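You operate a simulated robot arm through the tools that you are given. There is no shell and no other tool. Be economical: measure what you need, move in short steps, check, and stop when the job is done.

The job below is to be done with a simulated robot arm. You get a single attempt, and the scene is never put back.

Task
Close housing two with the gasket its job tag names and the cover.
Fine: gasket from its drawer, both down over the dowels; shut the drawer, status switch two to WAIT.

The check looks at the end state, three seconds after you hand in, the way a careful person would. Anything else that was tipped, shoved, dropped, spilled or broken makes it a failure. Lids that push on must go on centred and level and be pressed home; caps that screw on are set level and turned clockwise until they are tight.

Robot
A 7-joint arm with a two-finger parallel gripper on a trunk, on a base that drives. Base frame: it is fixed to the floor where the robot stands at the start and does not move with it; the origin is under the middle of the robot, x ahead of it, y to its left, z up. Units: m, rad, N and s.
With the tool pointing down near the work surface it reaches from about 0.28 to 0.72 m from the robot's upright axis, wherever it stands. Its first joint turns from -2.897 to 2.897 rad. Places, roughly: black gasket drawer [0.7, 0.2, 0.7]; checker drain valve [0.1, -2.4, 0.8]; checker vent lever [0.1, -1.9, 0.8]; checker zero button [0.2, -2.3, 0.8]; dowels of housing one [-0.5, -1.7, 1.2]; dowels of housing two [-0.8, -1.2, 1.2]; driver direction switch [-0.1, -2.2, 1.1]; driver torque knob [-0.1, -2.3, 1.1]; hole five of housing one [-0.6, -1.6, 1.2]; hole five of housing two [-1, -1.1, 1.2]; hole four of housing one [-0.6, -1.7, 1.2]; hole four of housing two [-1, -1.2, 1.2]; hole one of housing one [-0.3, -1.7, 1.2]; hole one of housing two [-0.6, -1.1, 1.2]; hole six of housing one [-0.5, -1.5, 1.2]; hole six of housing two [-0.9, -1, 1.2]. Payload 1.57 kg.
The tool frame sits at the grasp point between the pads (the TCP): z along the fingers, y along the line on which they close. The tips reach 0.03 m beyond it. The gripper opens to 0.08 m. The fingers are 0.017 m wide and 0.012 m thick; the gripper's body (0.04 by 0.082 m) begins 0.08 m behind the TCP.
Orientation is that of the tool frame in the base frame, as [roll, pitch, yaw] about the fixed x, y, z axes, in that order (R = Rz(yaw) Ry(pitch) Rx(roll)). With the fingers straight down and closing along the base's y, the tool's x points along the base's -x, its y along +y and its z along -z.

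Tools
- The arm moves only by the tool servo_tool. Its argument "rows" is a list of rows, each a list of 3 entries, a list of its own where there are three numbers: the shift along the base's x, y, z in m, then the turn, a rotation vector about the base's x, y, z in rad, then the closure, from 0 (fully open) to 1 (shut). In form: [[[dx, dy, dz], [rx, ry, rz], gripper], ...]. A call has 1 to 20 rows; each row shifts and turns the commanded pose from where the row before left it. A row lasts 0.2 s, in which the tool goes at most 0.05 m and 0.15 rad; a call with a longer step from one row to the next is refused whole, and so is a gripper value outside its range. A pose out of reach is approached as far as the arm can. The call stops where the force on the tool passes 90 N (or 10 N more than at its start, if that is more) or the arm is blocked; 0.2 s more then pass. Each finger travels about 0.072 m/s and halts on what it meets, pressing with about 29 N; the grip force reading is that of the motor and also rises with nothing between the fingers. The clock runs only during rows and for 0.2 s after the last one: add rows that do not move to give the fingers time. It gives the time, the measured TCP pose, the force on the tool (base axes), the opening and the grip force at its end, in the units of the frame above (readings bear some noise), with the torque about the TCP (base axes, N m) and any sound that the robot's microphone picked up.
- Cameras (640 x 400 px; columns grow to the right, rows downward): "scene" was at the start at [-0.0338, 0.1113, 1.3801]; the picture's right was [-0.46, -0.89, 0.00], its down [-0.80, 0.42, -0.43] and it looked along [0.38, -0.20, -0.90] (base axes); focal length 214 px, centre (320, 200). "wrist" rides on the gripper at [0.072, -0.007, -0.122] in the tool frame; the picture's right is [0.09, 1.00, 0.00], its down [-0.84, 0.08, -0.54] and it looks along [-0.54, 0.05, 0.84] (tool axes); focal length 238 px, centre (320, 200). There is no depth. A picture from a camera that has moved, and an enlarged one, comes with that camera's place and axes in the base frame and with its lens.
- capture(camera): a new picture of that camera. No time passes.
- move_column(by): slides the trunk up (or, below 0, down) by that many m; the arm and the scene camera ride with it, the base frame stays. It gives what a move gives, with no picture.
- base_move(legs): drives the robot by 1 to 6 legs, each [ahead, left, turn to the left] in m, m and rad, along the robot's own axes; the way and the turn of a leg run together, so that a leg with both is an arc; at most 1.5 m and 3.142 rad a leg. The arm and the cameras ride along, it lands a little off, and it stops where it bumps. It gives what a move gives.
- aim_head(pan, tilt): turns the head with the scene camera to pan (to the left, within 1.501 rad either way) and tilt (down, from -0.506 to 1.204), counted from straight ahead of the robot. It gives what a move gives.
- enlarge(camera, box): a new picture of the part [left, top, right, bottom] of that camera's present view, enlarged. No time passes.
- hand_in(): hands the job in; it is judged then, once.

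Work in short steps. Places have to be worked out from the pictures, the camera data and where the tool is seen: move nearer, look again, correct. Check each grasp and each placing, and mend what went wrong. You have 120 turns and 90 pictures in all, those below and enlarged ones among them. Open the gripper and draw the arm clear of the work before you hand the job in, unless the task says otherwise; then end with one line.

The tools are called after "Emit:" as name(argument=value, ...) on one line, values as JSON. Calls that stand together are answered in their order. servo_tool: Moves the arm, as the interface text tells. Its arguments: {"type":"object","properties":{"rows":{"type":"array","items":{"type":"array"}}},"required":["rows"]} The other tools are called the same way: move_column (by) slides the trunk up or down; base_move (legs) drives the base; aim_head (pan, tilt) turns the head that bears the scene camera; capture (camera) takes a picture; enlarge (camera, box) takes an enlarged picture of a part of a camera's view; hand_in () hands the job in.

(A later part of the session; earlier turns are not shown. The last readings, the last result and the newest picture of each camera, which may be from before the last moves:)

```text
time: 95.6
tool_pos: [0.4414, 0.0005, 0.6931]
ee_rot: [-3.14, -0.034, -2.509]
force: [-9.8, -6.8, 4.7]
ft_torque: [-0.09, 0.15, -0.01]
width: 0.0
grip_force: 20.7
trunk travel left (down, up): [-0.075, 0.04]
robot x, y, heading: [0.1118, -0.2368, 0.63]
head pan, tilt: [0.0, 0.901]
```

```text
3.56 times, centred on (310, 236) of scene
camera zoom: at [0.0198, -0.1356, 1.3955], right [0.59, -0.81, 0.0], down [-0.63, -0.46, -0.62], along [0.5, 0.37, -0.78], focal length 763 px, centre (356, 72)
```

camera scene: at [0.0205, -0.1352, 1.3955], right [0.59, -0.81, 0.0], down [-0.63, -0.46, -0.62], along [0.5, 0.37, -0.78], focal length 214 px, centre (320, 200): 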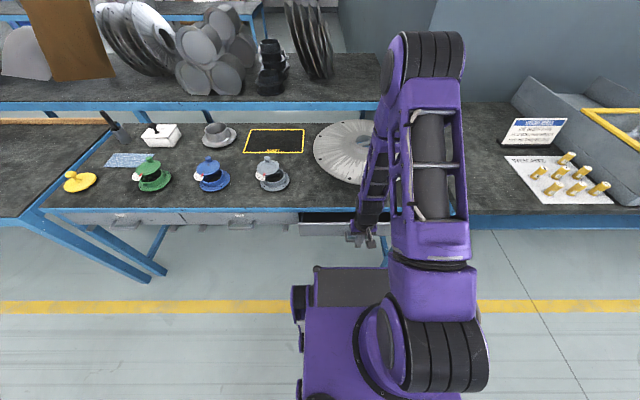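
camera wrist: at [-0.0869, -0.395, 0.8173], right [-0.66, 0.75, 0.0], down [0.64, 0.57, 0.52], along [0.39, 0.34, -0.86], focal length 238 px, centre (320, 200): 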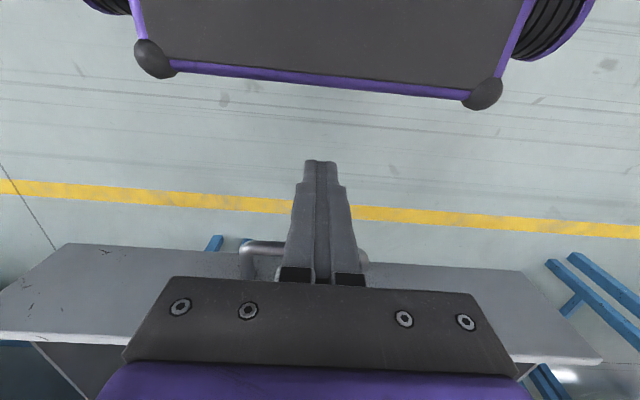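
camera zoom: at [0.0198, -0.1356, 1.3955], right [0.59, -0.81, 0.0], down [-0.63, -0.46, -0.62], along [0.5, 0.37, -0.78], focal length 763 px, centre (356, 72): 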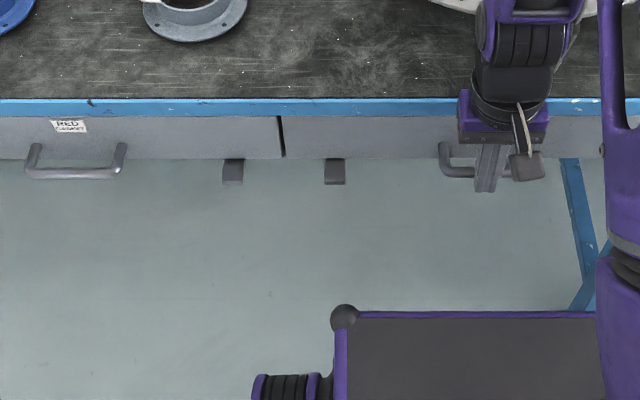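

Drawer is shut (12 N stop, flush). I back off, rise above the bench, drive a bit nearer and look at the cover's crossbar.

Emit:
servo_tool(rows=[[[-0.02, -0.015, 0], [0, 0, 0], 1], [[-0.02, -0.015, 0], [0, 0, 0], 1], [[0, 0, 0.045], [0, 0, 0], 0.5], [[0, 0, 0.045], [0, 0, 0], 0.5], [[0, 0, 0.045], [0, 0, 0], 0.5], [[0, 0, 0.045], [0, 0, 0], 0.5], [[0, 0, 0.045], [0, 0, 0], 0.5], [[0, 0, 0.045], [0, 0, 0], 0.5], [[0, 0, 0.045], [0, 0, 0], 0.5], [[0, 0, 0], [0.0217, -0.0299, 0], 0.5], [[0.035, 0.0255, 0], [0, 0, 0], 0.5], [[0.035, 0.0255, 0], [0, 0, 0], 0.5], [[0.035, 0.0255, 0], [0, 0, 0], 0.5], [[0.035, 0.0255, 0], [0, 0, 0], 0.5], [[0, 0, 0], [0, 0, 0], 0.5]])

Emit:
base_move(legs=[[0.12, 0, 0]])

Emit:
capture(camera="wrist")

```text
time: 98.8
tool_pos: [0.5427, 0.0743, 1.0066]
ee_rot: [3.141, 0.007, -2.509]
force: [0.4, -0.5, 0.1]
ft_torque: [-0.01, -0.01, -0.01]
width: 0.04
grip_force: 0.1
trunk travel left (down, up): [-0.075, 0.04]
robot x, y, heading: [0.113, -0.2399, 0.631]
head pan, tilt: [0.0, 0.901]
```

```text
time: 100.2
tool_pos: [0.6409, 0.146, 1.0069]
ee_rot: [-3.14, 0.006, -2.51]
force: [-0.4, -0.1, 0.0]
ft_torque: [-0.01, 0.02, 0.02]
width: 0.0403
grip_force: 0.1
trunk travel left (down, up): [-0.075, 0.04]
robot x, y, heading: [0.2146, -0.1668, 0.633]
head pan, tilt: [0.0, 0.901]
stopped in leg 1: the robot was blocked; the commanded pose is now the measured one
```

```text
19 pictures are left
camera wrist: at [0.5864, 0.0984, 1.129], right [-0.66, 0.75, 0.0], down [0.63, 0.55, 0.55], along [0.41, 0.36, -0.84], focal length 238 px, centre (320, 200)
```

wrist: 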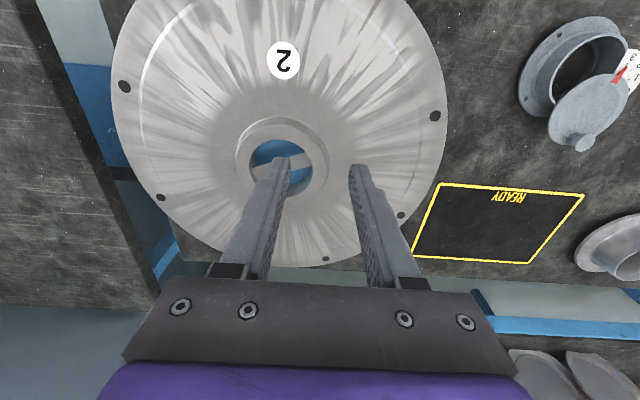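

The base touched something at the very end; I back 2 cm and zoom on the cover's bore.

Emit:
base_move(legs=[[-0.02, 0, 0]])

Emit:
enlarge(camera="wrist", box=[200, 80, 440, 230])

Emit:
enlarge(camera="scene", box=[240, 60, 480, 210])

```text
time: 101.0
tool_pos: [0.6247, 0.1336, 1.0063]
ee_rot: [-3.14, 0.005, -2.51]
force: [-0.8, 0.6, -0.5]
ft_torque: [-0.01, -0.01, -0.02]
width: 0.0402
grip_force: 0.0
trunk travel left (down, up): [-0.075, 0.04]
robot x, y, heading: [0.1949, -0.1791, 0.628]
head pan, tilt: [0.0, 0.901]
```

```text
2.67 times, centred on (320, 155) of wrist
camera zoom: at [0.5698, 0.0864, 1.129], right [-0.66, 0.75, 0.0], down [0.63, 0.55, 0.55], along [0.41, 0.36, -0.84], focal length 636 px, centre (320, 320)
```

zoom: 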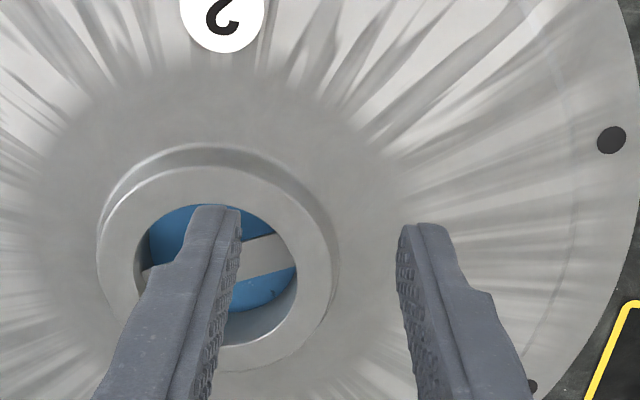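

```text
2.67 times, centred on (360, 135) of scene
camera zoom: at [0.1027, -0.0737, 1.3955], right [0.59, -0.81, 0.0], down [-0.63, -0.46, -0.62], along [0.5, 0.37, -0.78], focal length 572 px, centre (213, 373)
```

zoom: 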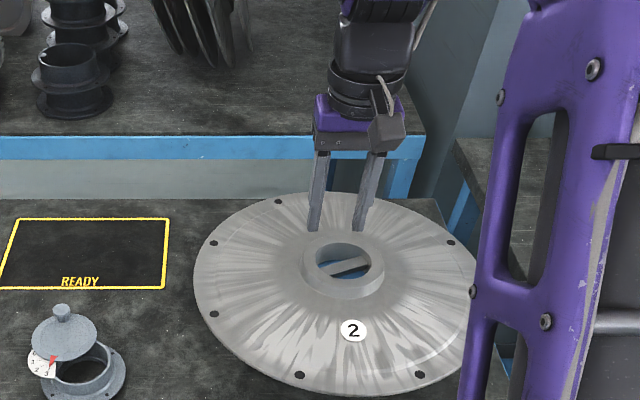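

Bore rim centre triangulates to (0.707, 0.144, 0.869), bar yaw about -35°, bar ~2 cm wide in a ~7.5 cm bore. I centre above it and turn the fingers perpendicular to the bar.

Emit:
servo_tool(rows=[[[0.01, 0.0012, 0], [0, 0, -0.1378], 0.5], [[0.01, 0.0012, 0], [0, 0, -0.1378], 0.5], [[0.01, 0.0012, 0], [0, 0, -0.1378], 0.5], [[0.01, 0.0012, 0], [0, 0, -0.1378], 0.5], [[0.01, 0.0012, 0], [0, 0, -0.1378], 0.5], [[0.01, 0.0012, 0], [0, 0, -0.1378], 0.5], [[0.01, 0.0012, 0], [0, 0, -0.1378], 0.5], [[0.01, 0.0012, 0], [0, 0, -0.1378], 0.5], [[0.002, 0.0008, 0], [0, 0, -0.1378], 0.5], [[0, 0, -0.03], [0, 0, 0], 0.525], [[0, 0, -0.03], [0, 0, 0], 0.525], [[0, 0, 0], [0, 0, 0], 0.525]])

Emit:
enlarge(camera="wrist", box=[220, 70, 420, 195])

```text
time: 103.6
tool_pos: [0.7058, 0.1429, 0.9443]
ee_rot: [3.141, 0.007, 2.53]
force: [-0.8, -0.4, 0.1]
ft_torque: [0.02, 0.01, 0.0]
width: 0.0382
grip_force: 0.1
trunk travel left (down, up): [-0.075, 0.04]
robot x, y, heading: [0.1986, -0.1763, 0.629]
head pan, tilt: [0.0, 0.901]
```

```text
3.20 times, centred on (320, 132) of wrist
camera zoom: at [0.6437, 0.1794, 1.0666], right [0.5, 0.87, 0.0], down [0.73, -0.41, 0.55], along [0.47, -0.27, -0.84], focal length 763 px, centre (320, 416)
```

zoom: 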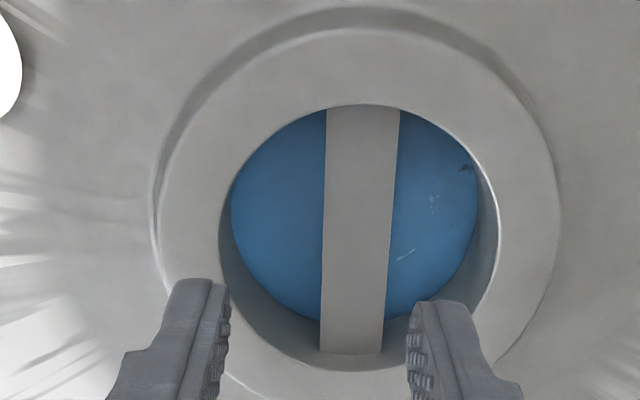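

Clear view: the bar is ~20 mm wide, ~13 mm below the rim; centre offset ≈ 10 mm along the tool's y and 3° in yaw. I correct, lower to just above the rim, and check.

Emit:
servo_tool(rows=[[[0.0067, 0.0078, 0], [0, 0, 0.052], 0.525], [[0, 0, 0], [0, 0, 0], 0.525], [[0, 0, -0.02], [0, 0, 0], 0.525], [[0, 0, -0.018], [0, 0, 0], 0.525], [[0, 0, 0], [0, 0, 0], 0.525]])

Emit:
enlarge(camera="wrist", box=[220, 90, 420, 215])

```text
time: 104.8
tool_pos: [0.7114, 0.1516, 0.9069]
ee_rot: [-3.139, 0.006, 2.585]
force: [0.2, -0.5, 0.4]
ft_torque: [0.0, 0.0, 0.01]
width: 0.0381
grip_force: 0.1
trunk travel left (down, up): [-0.075, 0.04]
robot x, y, heading: [0.1916, -0.1779, 0.635]
head pan, tilt: [0.0, 0.901]
```

```text
3.20 times, centred on (320, 152) of wrist
camera zoom: at [0.6467, 0.1854, 1.0294], right [0.45, 0.89, 0.0], down [0.75, -0.38, 0.55], along [0.49, -0.25, -0.84], focal length 763 px, centre (320, 352)
```

zoom: 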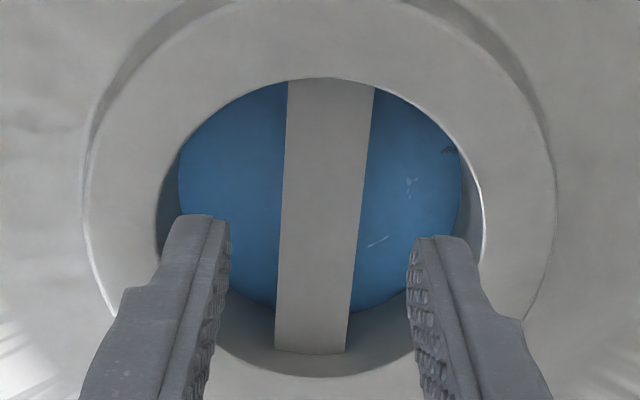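

Well centred. I descend into the bore and close on the bar.

Emit:
servo_tool(rows=[[[0, 0, -0.016], [0, 0, 0], 0.525], [[0, 0, -0.016], [0, 0, 0], 0.525], [[0, 0, -0.016], [0, 0, 0], 0.525], [[0, 0, 0], [0, 0, 0], 0.525], [[0, 0, 0], [0, 0, 0], 0.8], [[0, 0, 0], [0, 0, 0], 1], [[0, 0, 0], [0, 0, 0], 1], [[0, 0, 0], [0, 0, 0], 1]])

Emit:
servo_tool(rows=[[[0, 0, 0.005], [0, 0, 0], 1], [[0, 0, 0.01], [0, 0, 0], 1], [[0, 0, 0.015], [0, 0, 0], 1], [[0, 0, 0.02], [0, 0, 0], 1], [[0, 0, 0], [0, 0, 0], 1]])

Emit:
enlarge(camera="scene", box=[240, 60, 480, 210])

```text
time: 106.6
tool_pos: [0.7114, 0.1518, 0.8613]
ee_rot: [-3.141, 0.005, 2.585]
force: [0.4, 1.2, 2.6]
ft_torque: [0.27, 0.03, 0.52]
width: 0.0195
grip_force: 29.0
trunk travel left (down, up): [-0.075, 0.04]
robot x, y, heading: [0.1914, -0.1787, 0.63]
head pan, tilt: [0.0, 0.901]
```

```text
time: 107.8
tool_pos: [0.7123, 0.153, 0.9097]
ee_rot: [-3.139, 0.004, 2.583]
force: [-0.1, 0.7, -13.7]
ft_torque: [0.12, 0.09, 0.33]
width: 0.0194
grip_force: 28.6
trunk travel left (down, up): [-0.075, 0.04]
robot x, y, heading: [0.1941, -0.1753, 0.63]
head pan, tilt: [0.0, 0.901]
```

```text
2.67 times, centred on (360, 135) of scene
camera zoom: at [0.1034, -0.0733, 1.3955], right [0.59, -0.81, 0.0], down [-0.63, -0.46, -0.62], along [0.5, 0.37, -0.78], focal length 572 px, centre (213, 373)
```

zoom: 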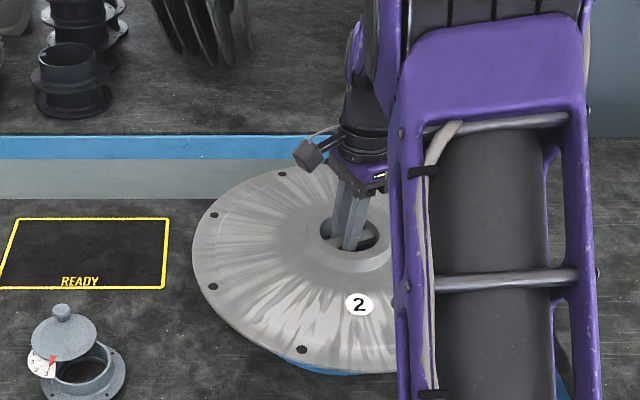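

The cover is held (≈1.4 kg, level), and its hole pattern (13° mod 45°) already matches the housing's. I raise it, draw in, raise the trunk, then back off and turn to the housing.

Emit:
servo_tool(rows=[[[0, 0, 0.035], [0, 0, 0], 1], [[0, 0, 0.035], [0, 0, 0], 1], [[0, 0, 0.035], [0, 0, 0], 1], [[0, 0, 0.035], [0, 0, 0], 1], [[0, 0, 0.035], [0, 0, 0], 1], [[-0.02, -0.0146, 0.03], [0, 0, 0], 1], [[-0.02, -0.0146, 0.03], [0, 0, 0], 1], [[-0.02, -0.0146, 0.03], [0, 0, 0], 1], [[-0.02, -0.0146, 0.03], [0, 0, 0], 1], [[-0.02, -0.0146, 0.03], [0, 0, 0], 1], [[-0.02, -0.0146, 0.03], [0, 0, 0], 1], [[0, 0, 0], [0, 0, 0], 1]])

Emit:
move_column(by=0.04)

Emit:
base_move(legs=[[-0.55, 0, 0], [0, -0.25, 0]])

Emit:
base_move(legs=[[0, 0, -3.14]])

Emit:
aim_head(pan=0.0, tilt=0.7)

Emit:
capture(camera="scene")

```text
time: 110.4
tool_pos: [0.5945, 0.0641, 1.2657]
ee_rot: [-3.139, 0.005, 2.583]
force: [-0.2, 0.4, -12.3]
ft_torque: [0.0, 0.07, 0.33]
width: 0.0192
grip_force: 29.1
trunk travel left (down, up): [-0.075, 0.04]
robot x, y, heading: [0.1961, -0.177, 0.627]
head pan, tilt: [0.0, 0.901]
```

```text
time: 111.2
tool_pos: [0.5956, 0.0638, 1.306]
ee_rot: [-3.14, 0.005, 2.584]
force: [0.0, -0.6, -13.6]
ft_torque: [0.09, 0.06, -0.35]
width: 0.0192
grip_force: 28.9
trunk travel left (down, up): [-0.115, 0.0]
robot x, y, heading: [0.1961, -0.1767, 0.631]
head pan, tilt: [0.0, 0.901]
```

```text
time: 117.0
tool_pos: [0.2978, -0.4648, 1.3057]
ee_rot: [-3.139, 0.006, 2.575]
force: [0.0, -0.4, -12.0]
ft_torque: [-0.02, 0.1, -0.06]
width: 0.0186
grip_force: 28.9
trunk travel left (down, up): [-0.115, 0.0]
robot x, y, heading: [-0.1042, -0.7046, 0.623]
head pan, tilt: [0.0, 0.901]
```

```text
time: 124.9
tool_pos: [-0.4942, -0.9639, 1.3053]
ee_rot: [-3.139, 0.005, -0.513]
force: [0.0, 1.0, -13.0]
ft_torque: [0.05, -0.12, -0.05]
width: 0.0184
grip_force: 28.9
trunk travel left (down, up): [-0.115, 0.0]
robot x, y, heading: [-0.1014, -0.7033, -2.468]
head pan, tilt: [0.0, 0.901]
```

```text
time: 125.6
tool_pos: [-0.4949, -0.9628, 1.3061]
ee_rot: [-3.138, 0.007, -0.514]
force: [0.0, -0.2, -12.5]
ft_torque: [0.05, -0.12, 0.06]
width: 0.0187
grip_force: 29.0
trunk travel left (down, up): [-0.115, 0.0]
robot x, y, heading: [-0.1046, -0.7038, -2.465]
head pan, tilt: [0.0, 0.7]
```

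```text
13 pictures are left
camera scene: at [-0.0122, -0.8103, 1.4516], right [-0.62, 0.78, 0.0], down [0.5, 0.4, -0.76], along [-0.6, -0.48, -0.65], focal length 214 px, centre (320, 200)
```

scene: 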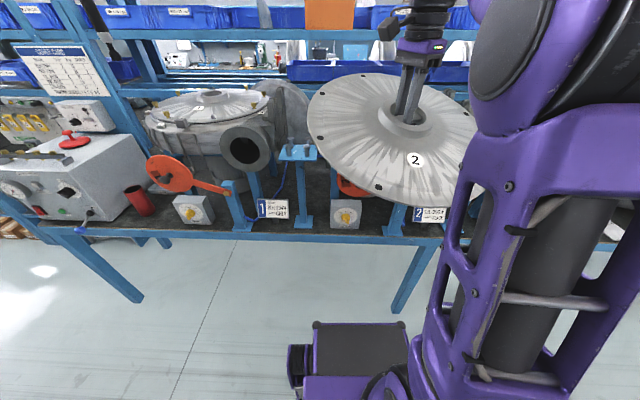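

I correct the heading by −0.045 and drive 0.27 m closer so the housing centre (≈ -0.822, -1.177) is within high reach.

Emit:
base_move(legs=[[0, 0, -0.045], [0.27, 0, 0]])

Emit:
capture(camera="wrist")

```text
time: 127.9
tool_pos: [-0.7204, -1.1038, 1.3052]
ee_rot: [-3.139, 0.006, -0.555]
force: [0.3, -0.9, -12.3]
ft_torque: [0.02, -0.12, -0.09]
width: 0.0187
grip_force: 28.8
trunk travel left (down, up): [-0.115, 0.0]
robot x, y, heading: [-0.3196, -0.8589, -2.512]
head pan, tilt: [0.0, 0.7]
```

```text
12 pictures are left
camera wrist: at [-0.6558, -1.1367, 1.428], right [-0.45, -0.89, 0.0], down [-0.75, 0.37, 0.55], along [-0.49, 0.25, -0.84], focal length 238 px, centre (320, 200)
```

wrist: 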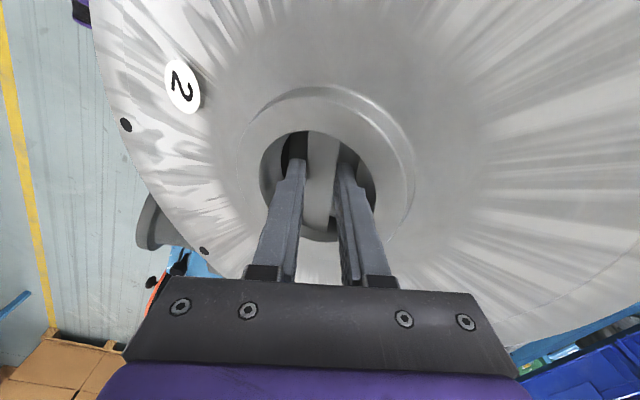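

Yaw is right. I move the arm to the housing's centre at this height.

Emit:
servo_tool(rows=[[[-0.02, -0.0145, 0], [0, 0, 0], 1], [[-0.02, -0.0145, 0], [0, 0, 0], 1], [[-0.02, -0.0145, 0], [0, 0, 0], 1], [[-0.02, -0.0145, 0], [0, 0, 0], 1], [[-0.0216, -0.0157, 0], [0, 0, 0], 1], [[0, 0, 0], [0, 0, 0], 1], [[0, 0, 0], [0, 0, 0], 1]])

Emit:
enlarge(camera="scene", box=[240, 70, 480, 220])

```text
time: 129.5
tool_pos: [-0.8179, -1.1755, 1.3019]
ee_rot: [-3.139, 0.004, -0.558]
force: [0.2, -0.3, -12.3]
ft_torque: [0.05, -0.15, -0.33]
width: 0.0186
grip_force: 29.1
out of reach, approached as far as the arm can: row 5
trunk travel left (down, up): [-0.115, 0.0]
robot x, y, heading: [-0.3163, -0.8602, -2.512]
head pan, tilt: [0.0, 0.7]
```

```text
2.67 times, centred on (360, 145) of scene
camera zoom: at [-0.2333, -0.9719, 1.4516], right [-0.59, 0.81, 0.0], down [0.52, 0.38, -0.76], along [-0.62, -0.45, -0.64], focal length 572 px, centre (213, 347)
```

zoom: 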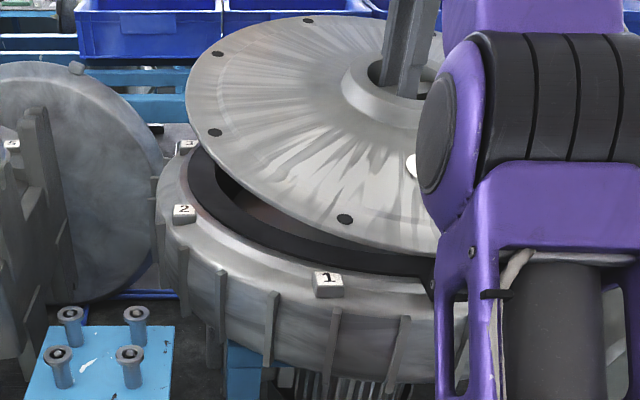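

The rim-hole heights reveal the cover hangs tilted ~13.5° about the crossbar (near side low). I level it by rotating the wrist about the bar axis, then re-measure.

Emit:
servo_tool(rows=[[[0, 0, 0], [0.0665, -0.0415, 0], 1], [[0, 0, 0], [0.0665, -0.0415, 0], 1], [[0, 0, 0], [0.0665, -0.0415, 0], 1], [[-0.002, -0.001, -0.005], [0, 0, 0], 1], [[0, 0, 0], [0, 0, 0], 1], [[0, 0, 0], [0, 0, 0], 1]])

Emit:
enlarge(camera="scene", box=[240, 70, 480, 220])

```text
time: 130.4
tool_pos: [-0.7922, -1.1701, 1.3126]
ee_rot: [-3.089, 0.035, -0.535]
force: [-44.0, -42.2, 12.3]
ft_torque: [-0.81, 0.5, -0.2]
width: 0.0186
grip_force: 28.8
out of reach, approached as far as the arm can: row 1, 2, 3
trunk travel left (down, up): [-0.115, 0.0]
robot x, y, heading: [-0.3224, -0.8625, -2.507]
head pan, tilt: [0.0, 0.7]
stopped in row 4: the force on the tool passed its limit at 100 N (the readings are from after the stop); the commanded pose is now the measured one
```

```text
2.67 times, centred on (360, 145) of scene
camera zoom: at [-0.2389, -0.9782, 1.4518], right [-0.59, 0.81, 0.0], down [0.52, 0.38, -0.76], along [-0.61, -0.45, -0.65], focal length 572 px, centre (213, 347)
```

zoom: 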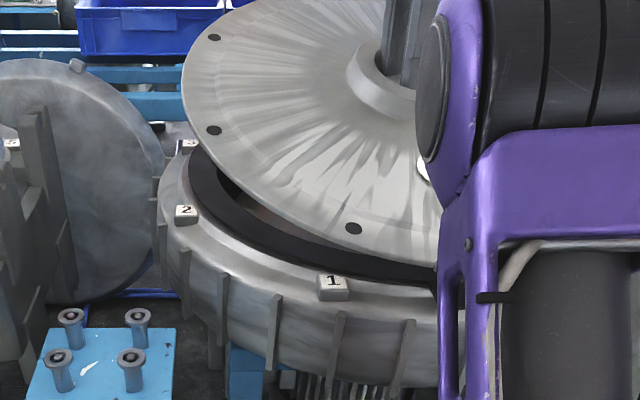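

The levelling move ran out of reach and the low rim pressed on something (likely the near dowel). I relieve by moving back and up.

Emit:
servo_tool(rows=[[[-0.008, -0.006, 0.01], [0, 0, 0], 1], [[0, 0, 0.012], [0, 0, 0], 1], [[0, 0, 0.012], [0, 0, 0], 1], [[0, 0, 0], [0, 0, 0], 1]])

Emit:
enlarge(camera="scene", box=[240, 70, 480, 220])

```text
time: 131.4
tool_pos: [-0.794, -1.1676, 1.3161]
ee_rot: [-3.088, 0.034, -0.543]
force: [-28.4, -28.9, 1.9]
ft_torque: [-1.03, 0.68, -0.16]
width: 0.0187
grip_force: 28.8
out of reach, approached as far as the arm can: row 1, 2, 3
trunk travel left (down, up): [-0.115, 0.0]
robot x, y, heading: [-0.3245, -0.8624, -2.508]
head pan, tilt: [0.0, 0.7]
```

```text
2.67 times, centred on (360, 145) of scene
camera zoom: at [-0.237, -0.9759, 1.4516], right [-0.59, 0.81, 0.0], down [0.52, 0.38, -0.76], along [-0.61, -0.45, -0.65], focal length 572 px, centre (213, 347)
```

zoom: 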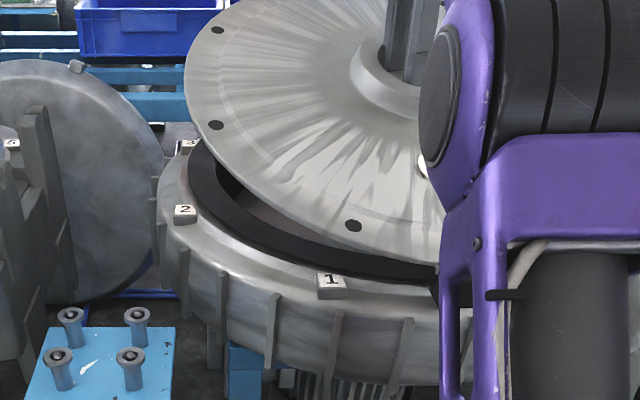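

Still loaded toward −n and the arm is at its reach limit. I drive the base 4 cm forward, which relieves the load and restores reach, then lift.

Emit:
base_move(legs=[[0.04, 0, 0]])

Emit:
servo_tool(rows=[[[0, 0, 0.01], [0, 0, 0], 1], [[0, 0, 0.01], [0, 0, 0], 1], [[0, 0, 0], [0, 0, 0], 1]])

```text
time: 132.3
tool_pos: [-0.8215, -1.1867, 1.318]
ee_rot: [-3.079, 0.032, -0.543]
force: [0.0, 0.1, -12.9]
ft_torque: [-0.04, -0.16, 0.08]
width: 0.0185
grip_force: 29.2
trunk travel left (down, up): [-0.115, 0.0]
robot x, y, heading: [-0.3547, -0.8842, -2.514]
head pan, tilt: [0.0, 0.7]
```

```text
time: 133.1
tool_pos: [-0.8228, -1.187, 1.3177]
ee_rot: [-3.081, 0.031, -0.543]
force: [-0.5, -0.4, -12.3]
ft_torque: [-0.03, -0.21, -0.09]
width: 0.0184
grip_force: 29.1
out of reach, approached as far as the arm can: row 1, 2
trunk travel left (down, up): [-0.115, 0.0]
robot x, y, heading: [-0.3523, -0.8862, -2.509]
head pan, tilt: [0.0, 0.7]
```

Free again (only weight on the tool). Plan: shift 3 cm along the bar so solid rim lies over both dowel tops, and lower gently so the dowel tops level the cover in the grip.

Emit:
servo_tool(rows=[[[0.0131, -0.0032, 0], [0, 0, 0], 1], [[0.0131, -0.0032, 0], [0, 0, 0], 1], [[0, 0, -0.006], [0, 0, 0], 1], [[0, 0, -0.006], [0, 0, 0], 1], [[0, 0, -0.006], [0, 0, 0], 1], [[0, 0, 0], [0, 0, 0], 1]])

Emit:
servo_tool(rows=[[[0, 0, -0.005], [0, 0, 0], 1], [[0, 0, -0.005], [0, 0, 0], 1], [[0, 0, 0], [0, 0, 0], 1]])

```text
time: 134.5
tool_pos: [-0.7942, -1.1939, 1.2995]
ee_rot: [-3.08, 0.032, -0.542]
force: [0.0, 0.6, -11.0]
ft_torque: [0.1, -0.22, 0.04]
width: 0.0189
grip_force: 28.6
trunk travel left (down, up): [-0.115, 0.0]
robot x, y, heading: [-0.3576, -0.8902, -2.509]
head pan, tilt: [0.0, 0.7]
```

```text
time: 135.3
tool_pos: [-0.7946, -1.1933, 1.2897]
ee_rot: [-3.08, 0.032, -0.542]
force: [-0.6, 0.5, -13.4]
ft_torque: [-0.02, -0.24, 0.32]
width: 0.019
grip_force: 28.9
trunk travel left (down, up): [-0.115, 0.0]
robot x, y, heading: [-0.3554, -0.883, -2.509]
head pan, tilt: [0.0, 0.7]
```

No contact yet; I continue in small steps.

Emit:
servo_tool(rows=[[[0, 0, -0.004], [0, 0, 0], 1], [[0, 0, -0.004], [0, 0, 0], 1], [[0, 0, 0], [0, 0, 0], 1]])

Emit:
servo_tool(rows=[[[0, 0, -0.004], [0, 0, 0], 1], [[0, 0, -0.003], [0, 0, 0], 1], [[0, 0, 0], [0, 0, 0], 1]])

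Emit:
enlarge(camera="scene", box=[240, 80, 480, 230])

```text
time: 136.1
tool_pos: [-0.795, -1.1944, 1.2801]
ee_rot: [-3.079, 0.031, -0.542]
force: [-0.2, 1.2, -12.1]
ft_torque: [0.01, -0.18, 0.31]
width: 0.019
grip_force: 28.4
trunk travel left (down, up): [-0.115, 0.0]
robot x, y, heading: [-0.3588, -0.8865, -2.514]
head pan, tilt: [0.0, 0.7]
```

```text
time: 136.9
tool_pos: [-0.7951, -1.1918, 1.273]
ee_rot: [-3.078, 0.031, -0.542]
force: [-0.5, -0.4, -12.4]
ft_torque: [-0.01, -0.18, 0.28]
width: 0.0194
grip_force: 29.0
trunk travel left (down, up): [-0.115, 0.0]
robot x, y, heading: [-0.3575, -0.8837, -2.513]
head pan, tilt: [0.0, 0.7]
```

```text
2.67 times, centred on (360, 155) of scene
camera zoom: at [-0.2668, -0.9968, 1.4516], right [-0.59, 0.81, 0.0], down [0.52, 0.38, -0.76], along [-0.62, -0.45, -0.64], focal length 572 px, centre (213, 320)
```

zoom: 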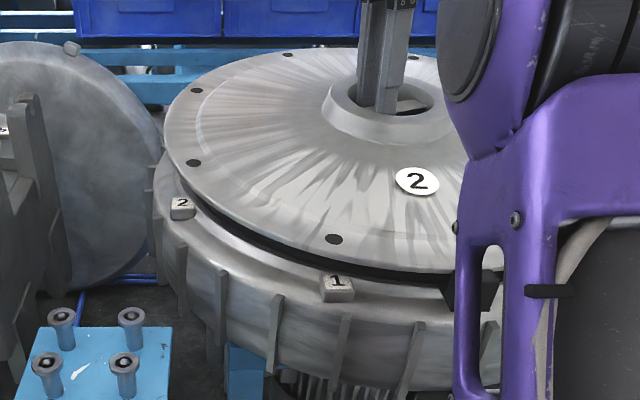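

The cover is now nearly level (≈6° left). I keep lowering in 3 mm steps until the dowel tops bear.

Emit:
servo_tool(rows=[[[0, 0, -0.003], [0, 0, 0], 1], [[0, 0, -0.003], [0, 0, 0], 1], [[0, 0, 0], [0, 0, 0], 1]])

Emit:
servo_tool(rows=[[[0, 0, -0.003], [0, 0, 0], 1], [[0, 0, -0.003], [0, 0, 0], 1], [[0, 0, 0], [0, 0, 0], 1]])

```text
time: 137.7
tool_pos: [-0.7959, -1.1943, 1.268]
ee_rot: [-3.079, 0.03, -0.542]
force: [-0.8, -0.3, -12.9]
ft_torque: [-0.04, -0.16, -0.33]
width: 0.0191
grip_force: 29.0
trunk travel left (down, up): [-0.115, 0.0]
robot x, y, heading: [-0.3545, -0.8864, -2.512]
head pan, tilt: [0.0, 0.7]
```

```text
time: 138.5
tool_pos: [-0.7957, -1.1945, 1.2611]
ee_rot: [-3.078, 0.031, -0.545]
force: [-1.2, -1.1, -12.4]
ft_torque: [-0.07, -0.14, -0.32]
width: 0.0193
grip_force: 28.8
trunk travel left (down, up): [-0.115, 0.0]
robot x, y, heading: [-0.3549, -0.8868, -2.509]
head pan, tilt: [0.0, 0.7]
```

Still only weight; I continue.

Emit:
servo_tool(rows=[[[0, 0, -0.003], [0, 0, 0], 1], [[0, 0, -0.003], [0, 0, 0], 1], [[0, 0, 0], [0, 0, 0], 1]])

Emit:
servo_tool(rows=[[[0, 0, -0.003], [0, 0, 0], 1], [[0, 0, -0.002], [0, 0, 0], 1], [[0, 0, 0], [0, 0, 0], 1]])

```text
time: 139.3
tool_pos: [-0.7968, -1.1949, 1.2584]
ee_rot: [-3.085, 0.036, -0.544]
force: [-8.6, -9.7, 14.2]
ft_torque: [0.15, 0.75, -0.42]
width: 0.0193
grip_force: 28.8
trunk travel left (down, up): [-0.115, 0.0]
robot x, y, heading: [-0.3533, -0.8864, -2.508]
head pan, tilt: [0.0, 0.7]
```

```text
time: 140.1
tool_pos: [-0.7942, -1.1954, 1.2529]
ee_rot: [-3.081, 0.031, -0.541]
force: [-6.6, -15.0, 18.1]
ft_torque: [-0.06, 0.46, -0.48]
width: 0.0194
grip_force: 28.8
trunk travel left (down, up): [-0.115, 0.0]
robot x, y, heading: [-0.356, -0.8896, -2.515]
head pan, tilt: [0.0, 0.7]
```

Contact now (~30 N upward, near-central). I look at the cover's level.

Emit:
enlarge(camera="scene", box=[240, 80, 480, 230])

```text
2.67 times, centred on (360, 155) of scene
camera zoom: at [-0.2657, -0.9974, 1.4516], right [-0.59, 0.81, 0.0], down [0.52, 0.38, -0.76], along [-0.62, -0.45, -0.64], focal length 572 px, centre (213, 320)
```

zoom: 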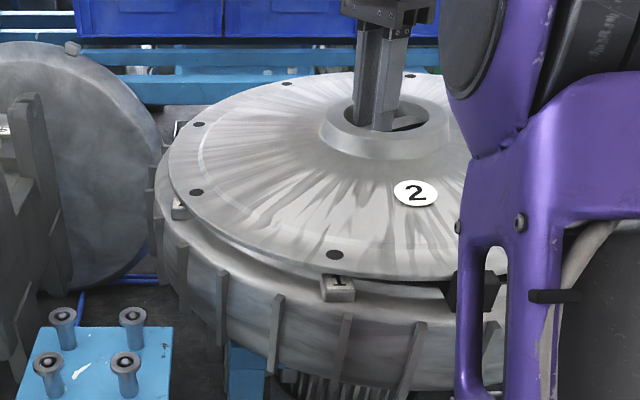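

The cover is now level within ~2°. I lift slightly, shift back to centre with a small yaw fix, and lower.

Emit:
servo_tool(rows=[[[0, 0, 0.008], [0, 0, 0], 1], [[0, 0, 0.009], [0, 0, 0], 1], [[-0.0135, 0.0088, 0], [0, 0, -0.013], 1], [[-0.0135, 0.0088, 0], [0, 0, 0], 1], [[0, 0, 0], [0, 0, 0], 1]])

Emit:
servo_tool(rows=[[[0, 0, -0.004], [0, 0, 0], 1], [[0, 0, -0.004], [0, 0, 0], 1], [[0, 0, -0.003], [0, 0, 0], 1], [[0, 0, 0], [0, 0, 0], 1]])

```text
time: 141.3
tool_pos: [-0.8226, -1.1744, 1.2676]
ee_rot: [-3.077, 0.033, -0.556]
force: [-0.6, -0.3, -13.0]
ft_torque: [-0.04, -0.23, 0.33]
width: 0.0196
grip_force: 28.7
trunk travel left (down, up): [-0.115, 0.0]
robot x, y, heading: [-0.3567, -0.8844, -2.51]
head pan, tilt: [0.0, 0.7]
```

```text
time: 142.3
tool_pos: [-0.822, -1.1737, 1.2577]
ee_rot: [-3.078, 0.033, -0.554]
force: [-0.2, -0.6, -13.1]
ft_torque: [-0.08, -0.17, -0.3]
width: 0.0196
grip_force: 29.1
trunk travel left (down, up): [-0.115, 0.0]
robot x, y, heading: [-0.3514, -0.8898, -2.507]
head pan, tilt: [0.0, 0.7]
```

No contact yet at 1.258. I step down, watching for dowel contact.

Emit:
servo_tool(rows=[[[0, -0.002, -0.003], [0, 0, 0], 1], [[0, 0, 0], [0, 0, 0], 1]])

Emit:
servo_tool(rows=[[[0, 0, -0.003], [0, 0, 0], 1], [[0, 0, 0], [0, 0, 0], 1]])

```text
time: 142.9
tool_pos: [-0.823, -1.1772, 1.2554]
ee_rot: [-3.082, 0.033, -0.556]
force: [-1.6, 0.5, -1.3]
ft_torque: [-0.01, -0.05, -0.3]
width: 0.0192
grip_force: 29.2
trunk travel left (down, up): [-0.115, 0.0]
robot x, y, heading: [-0.3559, -0.8853, -2.51]
head pan, tilt: [0.0, 0.7]
```

```text
time: 143.5
tool_pos: [-0.821, -1.176, 1.2542]
ee_rot: [-3.084, 0.035, -0.555]
force: [-9.1, -2.0, 21.1]
ft_torque: [0.07, 0.22, 0.47]
width: 0.0196
grip_force: 29.5
trunk travel left (down, up): [-0.115, 0.0]
robot x, y, heading: [-0.3558, -0.8867, -2.515]
head pan, tilt: [0.0, 0.7]
```

Both dowel tops bear (contact near-central at 1.255). The side push is toward −x; I ease pressure and slide that way in 2 mm steps.

Emit:
servo_tool(rows=[[[0, 0, 0.002], [0, 0, 0], 1], [[-0.002, -0.0005, 0], [0, 0, 0], 1], [[0, 0, 0], [0, 0, 0], 1]])

Emit:
servo_tool(rows=[[[-0.002, -0.0005, -0.001], [0, 0, 0], 1], [[0, 0, 0], [0, 0, 0], 1]])

Emit:
servo_tool(rows=[[[-0.002, -0.0005, -0.001], [0, 0, 0], 1], [[0, 0, 0], [0, 0, 0], 1]])

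```text
time: 144.3
tool_pos: [-0.8221, -1.1766, 1.2531]
ee_rot: [-3.078, 0.03, -0.557]
force: [4.7, 5.6, 7.3]
ft_torque: [0.02, -0.21, -0.6]
width: 0.0196
grip_force: 29.1
trunk travel left (down, up): [-0.115, 0.0]
robot x, y, heading: [-0.3532, -0.8885, -2.51]
head pan, tilt: [0.0, 0.7]
```

```text
time: 144.9
tool_pos: [-0.8234, -1.1781, 1.2533]
ee_rot: [-3.08, 0.032, -0.553]
force: [10.6, 2.6, 13.2]
ft_torque: [-0.06, -0.47, 0.28]
width: 0.0196
grip_force: 29.1
trunk travel left (down, up): [-0.115, 0.0]
robot x, y, heading: [-0.3544, -0.8867, -2.509]
head pan, tilt: [0.0, 0.7]
```

```text
time: 145.5
tool_pos: [-0.8256, -1.1787, 1.2537]
ee_rot: [-3.082, 0.034, -0.555]
force: [13.1, 5.3, 18.6]
ft_torque: [0.0, -0.53, 0.51]
width: 0.0194
grip_force: 29.0
trunk travel left (down, up): [-0.115, 0.0]
robot x, y, heading: [-0.3539, -0.8874, -2.51]
head pan, tilt: [0.0, 0.7]
```

I check rim holes against number blocks 1, 2, 3 from the scene camera.

Emit:
enlarge(camera="scene", box=[280, 90, 440, 190])

```text
4.00 times, centred on (360, 140) of scene
camera zoom: at [-0.2634, -0.9949, 1.4517], right [-0.59, 0.81, 0.0], down [0.52, 0.38, -0.77], along [-0.62, -0.45, -0.64], focal length 858 px, centre (160, 440)
```

zoom: 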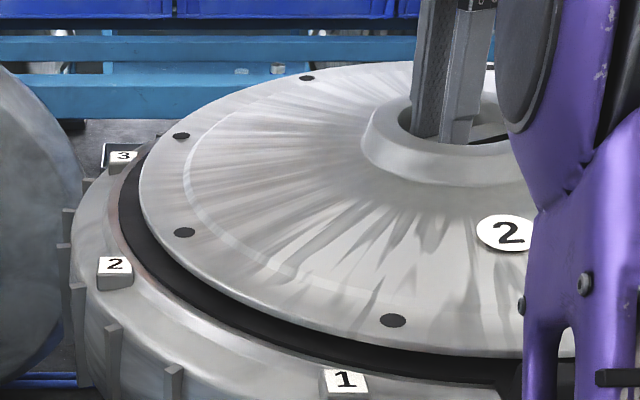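

The blocks-versus-holes fit suggests the cover sits ~6 mm off along the bar direction. I lift slightly, shift to about (-0.818, -1.181), and lower again.

Emit:
servo_tool(rows=[[[0, 0, 0.006], [0, 0, 0], 1], [[0.0085, -0.0025, 0], [0, 0, 0], 1], [[0, 0, 0], [0, 0, 0], 1]])

Emit:
servo_tool(rows=[[[0, 0, -0.003], [0, 0, 0], 1], [[0, 0, -0.003], [0, 0, 0], 1], [[0, 0, 0], [0, 0, 0], 1]])

Emit:
servo_tool(rows=[[[0, 0, -0.002], [0, 0, 0], 1], [[0, 0, -0.002], [0, 0, 0], 1], [[0, 0, 0], [0, 0, 0], 1]])

```text
time: 146.3
tool_pos: [-0.8207, -1.1829, 1.2568]
ee_rot: [-3.075, 0.032, -0.555]
force: [0.1, 0.4, -12.3]
ft_torque: [-0.12, -0.16, -0.32]
width: 0.0193
grip_force: 28.8
trunk travel left (down, up): [-0.115, 0.0]
robot x, y, heading: [-0.3548, -0.8899, -2.507]
head pan, tilt: [0.0, 0.7]
```

```text
time: 147.1
tool_pos: [-0.8202, -1.1822, 1.2534]
ee_rot: [-3.085, 0.033, -0.556]
force: [-5.1, -0.7, 6.4]
ft_torque: [-0.04, 0.16, -0.31]
width: 0.0194
grip_force: 29.0
trunk travel left (down, up): [-0.115, 0.0]
robot x, y, heading: [-0.3553, -0.8869, -2.511]
head pan, tilt: [0.0, 0.7]
```

```text
time: 147.9
tool_pos: [-0.8174, -1.1831, 1.2494]
ee_rot: [-3.083, 0.033, -0.557]
force: [-5.6, -4.6, 21.8]
ft_torque: [0.05, 0.27, -0.48]
width: 0.0196
grip_force: 29.1
trunk travel left (down, up): [-0.115, 0.0]
robot x, y, heading: [-0.3527, -0.8871, -2.511]
head pan, tilt: [0.0, 0.7]
```

Slightly lower now but still bearing. I do a small search pattern under light pressure, checking z.

Emit:
servo_tool(rows=[[[0.002, -0.0013, 0], [0, 0, 0], 1], [[0.002, -0.0013, 0], [0, 0, 0], 1], [[0, 0, 0], [0, 0, 0], 1]])

Emit:
servo_tool(rows=[[[-0.0016, -0.0026, 0], [0, 0, 0], 1], [[-0.0016, -0.0026, 0], [0, 0, 0], 1], [[0, 0, 0], [0, 0, 0], 1]])

Emit:
servo_tool(rows=[[[0.0032, 0.0051, 0], [0, 0, 0], 1], [[0.0016, 0.0026, 0], [0, 0, 0], 1], [[0, 0, 0], [0, 0, 0], 1]])

```text
time: 148.7
tool_pos: [-0.816, -1.1849, 1.2475]
ee_rot: [-3.078, 0.027, -0.557]
force: [-4.0, 4.2, 8.3]
ft_torque: [0.03, 0.14, -0.34]
width: 0.0191
grip_force: 29.4
trunk travel left (down, up): [-0.115, 0.0]
robot x, y, heading: [-0.3582, -0.886, -2.511]
head pan, tilt: [0.0, 0.7]
```

```text
time: 149.5
tool_pos: [-0.8198, -1.19, 1.245]
ee_rot: [-3.076, 0.03, -0.554]
force: [0.3, 0.1, -12.7]
ft_torque: [-0.08, -0.25, 0.26]
width: 0.0193
grip_force: 29.0
trunk travel left (down, up): [-0.115, 0.0]
robot x, y, heading: [-0.3512, -0.887, -2.509]
head pan, tilt: [0.0, 0.7]
```

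```text
time: 150.3
tool_pos: [-0.8135, -1.1825, 1.2475]
ee_rot: [-3.08, 0.03, -0.558]
force: [0.1, -1.1, -11.8]
ft_torque: [-0.03, -0.23, 0.3]
width: 0.0193
grip_force: 29.6
trunk travel left (down, up): [-0.115, 0.0]
robot x, y, heading: [-0.3548, -0.8854, -2.51]
head pan, tilt: [0.0, 0.7]
```

The upward force vanished — the dowels seem to have entered. I lower further.

Emit:
servo_tool(rows=[[[-0.002, -0.003, -0.003], [0, 0, 0], 1], [[0, 0, -0.003], [0, 0, 0], 1], [[0, 0, 0], [0, 0, 0], 1]])

Emit:
servo_tool(rows=[[[0, 0, -0.003], [0, 0, 0], 1], [[0, 0, -0.003], [0, 0, 0], 1], [[0, 0, 0], [0, 0, 0], 1]])

Emit:
enlarge(camera="scene", box=[280, 90, 440, 190])

```text
time: 151.1
tool_pos: [-0.8132, -1.1833, 1.2442]
ee_rot: [-3.083, 0.035, -0.556]
force: [2.7, 2.5, 23.7]
ft_torque: [0.12, -0.1, 0.47]
width: 0.0198
grip_force: 28.6
trunk travel left (down, up): [-0.115, 0.0]
robot x, y, heading: [-0.3519, -0.8837, -2.512]
head pan, tilt: [0.0, 0.7]
```

```text
time: 151.9
tool_pos: [-0.8138, -1.1825, 1.2376]
ee_rot: [-3.081, 0.033, -0.556]
force: [7.0, 3.4, 23.2]
ft_torque: [-0.03, -0.05, -0.51]
width: 0.0193
grip_force: 29.1
trunk travel left (down, up): [-0.115, 0.0]
robot x, y, heading: [-0.3519, -0.8835, -2.507]
head pan, tilt: [0.0, 0.7]
```

```text
4.00 times, centred on (360, 140) of scene
camera zoom: at [-0.2638, -0.9949, 1.4517], right [-0.59, 0.81, 0.0], down [0.52, 0.38, -0.77], along [-0.62, -0.45, -0.64], focal length 858 px, centre (160, 440)
```

zoom: 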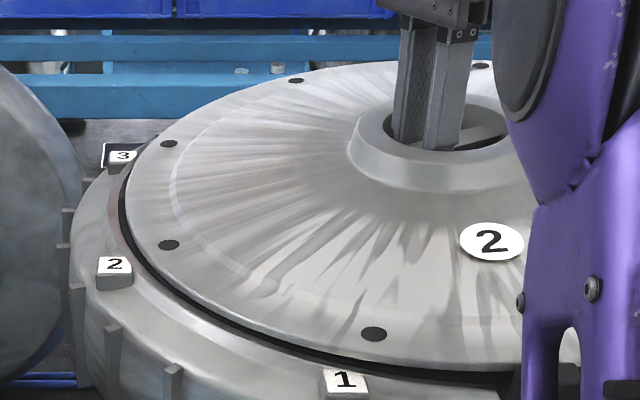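

The near side has come down over its dowel while the far side rides up, as with the gasket; side force pushes toward the robot. I ease 4 mm that way and lift the tool slightly, then open a little so the cover can settle.

Emit:
servo_tool(rows=[[[0.0032, 0.0024, 0.003], [0, 0, 0], 1], [[0, 0, 0], [0, 0, 0], 1], [[0, 0, 0], [0, 0, 0], 0.7], [[0, 0, 0], [0, 0, 0], 0.65], [[0, 0, 0], [0, 0, 0], 0.6], [[0, 0, 0], [0, 0, 0], 0.6]])

Emit:
enlarge(camera="scene", box=[280, 90, 440, 190])

```text
time: 153.3
tool_pos: [-0.8135, -1.1813, 1.2386]
ee_rot: [-3.079, 0.031, -0.554]
force: [-4.1, -2.3, -2.3]
ft_torque: [-0.02, 0.04, 0.02]
width: 0.0278
grip_force: 0.0
trunk travel left (down, up): [-0.115, 0.0]
robot x, y, heading: [-0.3503, -0.8844, -2.508]
head pan, tilt: [0.0, 0.7]
```

```text
4.00 times, centred on (360, 140) of scene
camera zoom: at [-0.2668, -0.9967, 1.4516], right [-0.59, 0.81, 0.0], down [0.52, 0.38, -0.76], along [-0.62, -0.45, -0.64], focal length 858 px, centre (160, 440)
```

zoom: 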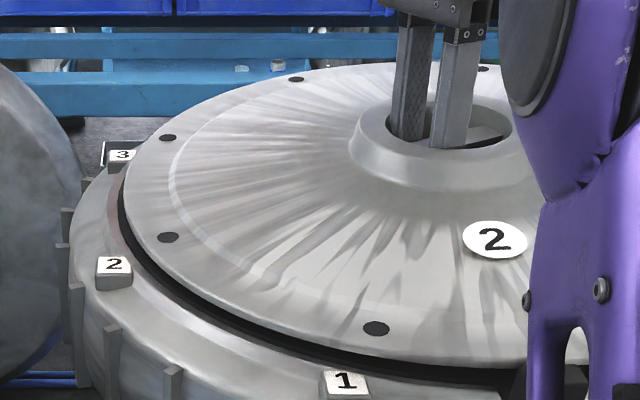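

The cover still looks propped, and the fingers carry a bit of load. I open further and withdraw the fingers upward so the cover can settle by itself, then look.

Emit:
servo_tool(rows=[[[0, 0, 0], [0, 0, 0], 0.55], [[0, 0, 0], [0, 0, 0], 0.53], [[0, 0, 0.01], [0, 0, 0], 0.53], [[0, 0, 0.015], [0, 0, 0], 0.53], [[0, 0, 0.02], [0, 0, 0], 0.53], [[0, 0, 0.02], [0, 0, 0], 0.53], [[0, 0, 0], [0, 0, 0], 0.53]])

Emit:
enlarge(camera="scene", box=[280, 90, 440, 190])

```text
time: 154.9
tool_pos: [-0.8113, -1.18, 1.3043]
ee_rot: [-3.078, 0.031, -0.557]
force: [-0.3, -0.4, 0.0]
ft_torque: [0.0, 0.01, 0.0]
width: 0.0374
grip_force: 0.1
trunk travel left (down, up): [-0.115, 0.0]
robot x, y, heading: [-0.3573, -0.8852, -2.508]
head pan, tilt: [0.0, 0.7]
```

```text
4.00 times, centred on (360, 140) of scene
camera zoom: at [-0.266, -0.9963, 1.4517], right [-0.59, 0.81, 0.0], down [0.52, 0.38, -0.76], along [-0.62, -0.45, -0.64], focal length 858 px, centre (160, 440)
```

zoom: 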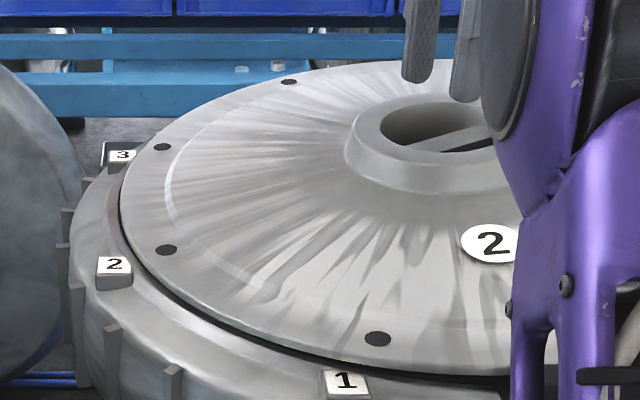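

The cover settled lower on the near side; the far side may still sit on its dowel tip. I re-enter around the bar loosely (no clamping) and jiggle it a few mm so gravity can drop it home.

Emit:
servo_tool(rows=[[[0, 0, -0.02], [0, 0, 0], 0.53], [[0, 0, -0.02], [0, 0, 0], 0.53], [[0, 0, -0.015], [0, 0, 0], 0.53], [[0, 0, -0.008], [0, 0, 0], 0.53], [[0, 0, 0], [0, 0, 0], 0.74], [[0, 0, 0], [0, 0, 0], 0.74]])

Emit:
servo_tool(rows=[[[0.002, -0.0025, 0], [0, 0, 0], 0.74], [[0.002, -0.0025, 0], [0, 0, -0.02], 0.74], [[0.002, 0.0015, 0], [0, 0, -0.02], 0.74], [[0.002, 0.0015, 0], [0, 0, 0], 0.74], [[0, 0, 0], [0, 0, 0], 0.74]])

```text
time: 156.3
tool_pos: [-0.8118, -1.181, 1.2412]
ee_rot: [-3.078, 0.031, -0.554]
force: [-0.3, -0.5, 0.6]
ft_torque: [0.02, 0.0, 0.0]
width: 0.0215
grip_force: 0.2
trunk travel left (down, up): [-0.115, 0.0]
robot x, y, heading: [-0.3551, -0.8872, -2.509]
head pan, tilt: [0.0, 0.7]
```

```text
time: 157.5
tool_pos: [-0.8055, -1.1853, 1.2405]
ee_rot: [-3.079, 0.032, -0.595]
force: [-4.1, -3.9, -0.8]
ft_torque: [-0.06, 0.12, 0.09]
width: 0.0218
grip_force: 0.7
trunk travel left (down, up): [-0.115, 0.0]
robot x, y, heading: [-0.3539, -0.8843, -2.508]
head pan, tilt: [0.0, 0.7]
```

I probe stiffness: continuing a few mm in each direction to find whether dowels constrain the cover.

Emit:
servo_tool(rows=[[[0.0024, 0.0018, 0], [0, 0, 0], 0.74], [[0.0024, 0.0018, 0], [0, 0, 0], 0.74], [[0, 0, 0], [0, 0, 0], 0.74]])

Emit:
servo_tool(rows=[[[-0.004, -0.003, 0], [0, 0, 0], 0.74], [[-0.004, -0.003, 0], [0, 0, 0], 0.74], [[-0.004, -0.003, 0], [0, 0, 0], 0.74], [[0, 0, 0], [0, 0, 0], 0.74]])

Emit:
servo_tool(rows=[[[-0.0024, -0.0018, 0], [0, 0, 0], 0.74], [[-0.0024, -0.0018, 0], [0, 0, 0], 0.74], [[0, 0, 0], [0, 0, 0], 0.74]])

```text
time: 158.3
tool_pos: [-0.8, -1.1801, 1.241]
ee_rot: [-3.081, 0.03, -0.595]
force: [-10.8, -9.7, -2.6]
ft_torque: [-0.12, -0.03, 0.12]
width: 0.0217
grip_force: 8.2
trunk travel left (down, up): [-0.115, 0.0]
robot x, y, heading: [-0.3537, -0.8869, -2.506]
head pan, tilt: [0.0, 0.7]
```

```text
time: 159.3
tool_pos: [-0.8121, -1.1896, 1.2418]
ee_rot: [-3.081, 0.032, -0.594]
force: [0.0, 1.3, -0.3]
ft_torque: [0.04, 0.0, 0.03]
width: 0.021
grip_force: 0.0
trunk travel left (down, up): [-0.115, 0.0]
robot x, y, heading: [-0.3542, -0.8861, -2.509]
head pan, tilt: [0.0, 0.7]
```

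```text
time: 160.1
tool_pos: [-0.8159, -1.1935, 1.2411]
ee_rot: [-3.08, 0.032, -0.596]
force: [-0.9, -2.2, -0.2]
ft_torque: [-0.06, 0.0, 0.04]
width: 0.0227
grip_force: 1.4
trunk travel left (down, up): [-0.115, 0.0]
robot x, y, heading: [-0.3517, -0.8882, -2.5]
head pan, tilt: [0.0, 0.7]
```

The cover moves freely away from the robot but is stopped toward it. I take a picture to understand.

Emit:
enlarge(camera="scene", box=[270, 85, 446, 195])

```text
3.64 times, centred on (358, 140) of scene
camera zoom: at [-0.2662, -0.9967, 1.4516], right [-0.59, 0.81, 0.0], down [0.52, 0.38, -0.76], along [-0.62, -0.45, -0.64], focal length 780 px, centre (182, 418)
```

zoom: 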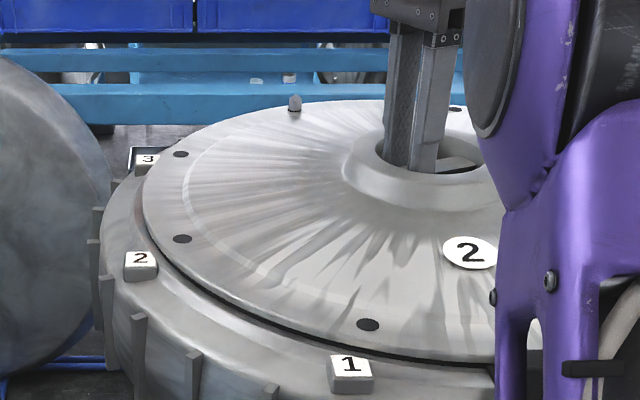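

The far dowel now stands through its hole and all rim-hole spacings are equal: the cover is level and down (rim top ≈1.215). I release, rise, close the fingers and press on the bar to push it home.

Emit:
servo_tool(rows=[[[0, 0, 0], [0, 0, 0], 0.53], [[0, 0, 0], [0, 0, 0], 0.53], [[0, 0, 0.02], [0, 0, 0], 0.53], [[0, 0, 0.02], [0, 0, 0], 0.53], [[0, 0, 0.015], [0, 0, 0], 0.53], [[0, 0, 0], [0, 0, 0], 1], [[0, 0, 0], [0, 0, 0], 1], [[0, 0, 0], [0, 0, 0], 1], [[0, 0, -0.01], [0, 0, 0], 1], [[0, 0, -0.008], [0, 0, 0], 1], [[0, 0, -0.005], [0, 0, 0], 1], [[0, 0, 0], [0, 0, 0], 1]])

Emit:
servo_tool(rows=[[[0, 0, -0.004], [0, 0, 0], 1], [[0, 0, -0.004], [0, 0, 0], 1], [[0, 0, -0.003], [0, 0, 0], 1], [[0, 0, 0], [0, 0, 0], 1]])

```text
time: 162.7
tool_pos: [-0.8158, -1.1919, 1.2733]
ee_rot: [-3.078, 0.03, -0.598]
force: [0.9, -0.6, -1.3]
ft_torque: [0.0, 0.0, -0.02]
width: 0.0
grip_force: 20.8
trunk travel left (down, up): [-0.115, 0.0]
robot x, y, heading: [-0.3528, -0.8829, -2.51]
head pan, tilt: [0.0, 0.7]
```

```text
time: 163.7
tool_pos: [-0.8169, -1.1925, 1.2613]
ee_rot: [-3.078, 0.032, -0.596]
force: [0.6, -0.3, -0.6]
ft_torque: [0.02, 0.02, 0.0]
width: 0.0
grip_force: 21.2
trunk travel left (down, up): [-0.115, 0.0]
robot x, y, heading: [-0.3551, -0.8819, -2.507]
head pan, tilt: [0.0, 0.7]
```

Emit:
servo_tool(rows=[[[0, 0, -0.004], [0, 0, 0], 1], [[0, 0, -0.004], [0, 0, 0], 1], [[0, 0, -0.003], [0, 0, 0], 1], [[0, 0, 0], [0, 0, 0], 1]])

Emit:
servo_tool(rows=[[[0, 0, -0.003], [0, 0, 0], 1], [[0, 0, -0.003], [0, 0, 0], 1], [[0, 0, 0], [0, 0, 0], 1]])

```text
time: 164.7
tool_pos: [-0.8157, -1.1942, 1.2514]
ee_rot: [-3.08, 0.032, -0.596]
force: [0.1, -0.5, -0.3]
ft_torque: [0.02, -0.01, 0.01]
width: 0.0
grip_force: 21.5
trunk travel left (down, up): [-0.115, 0.0]
robot x, y, heading: [-0.3567, -0.8842, -2.508]
head pan, tilt: [0.0, 0.7]
```

```text
time: 165.5
tool_pos: [-0.8154, -1.193, 1.2494]
ee_rot: [-3.089, 0.034, -0.596]
force: [-6.2, -5.2, 39.0]
ft_torque: [-0.47, 0.12, -0.1]
width: 0.0
grip_force: 21.4
trunk travel left (down, up): [-0.115, 0.0]
robot x, y, heading: [-0.3511, -0.8869, -2.515]
head pan, tilt: [0.0, 0.7]
```

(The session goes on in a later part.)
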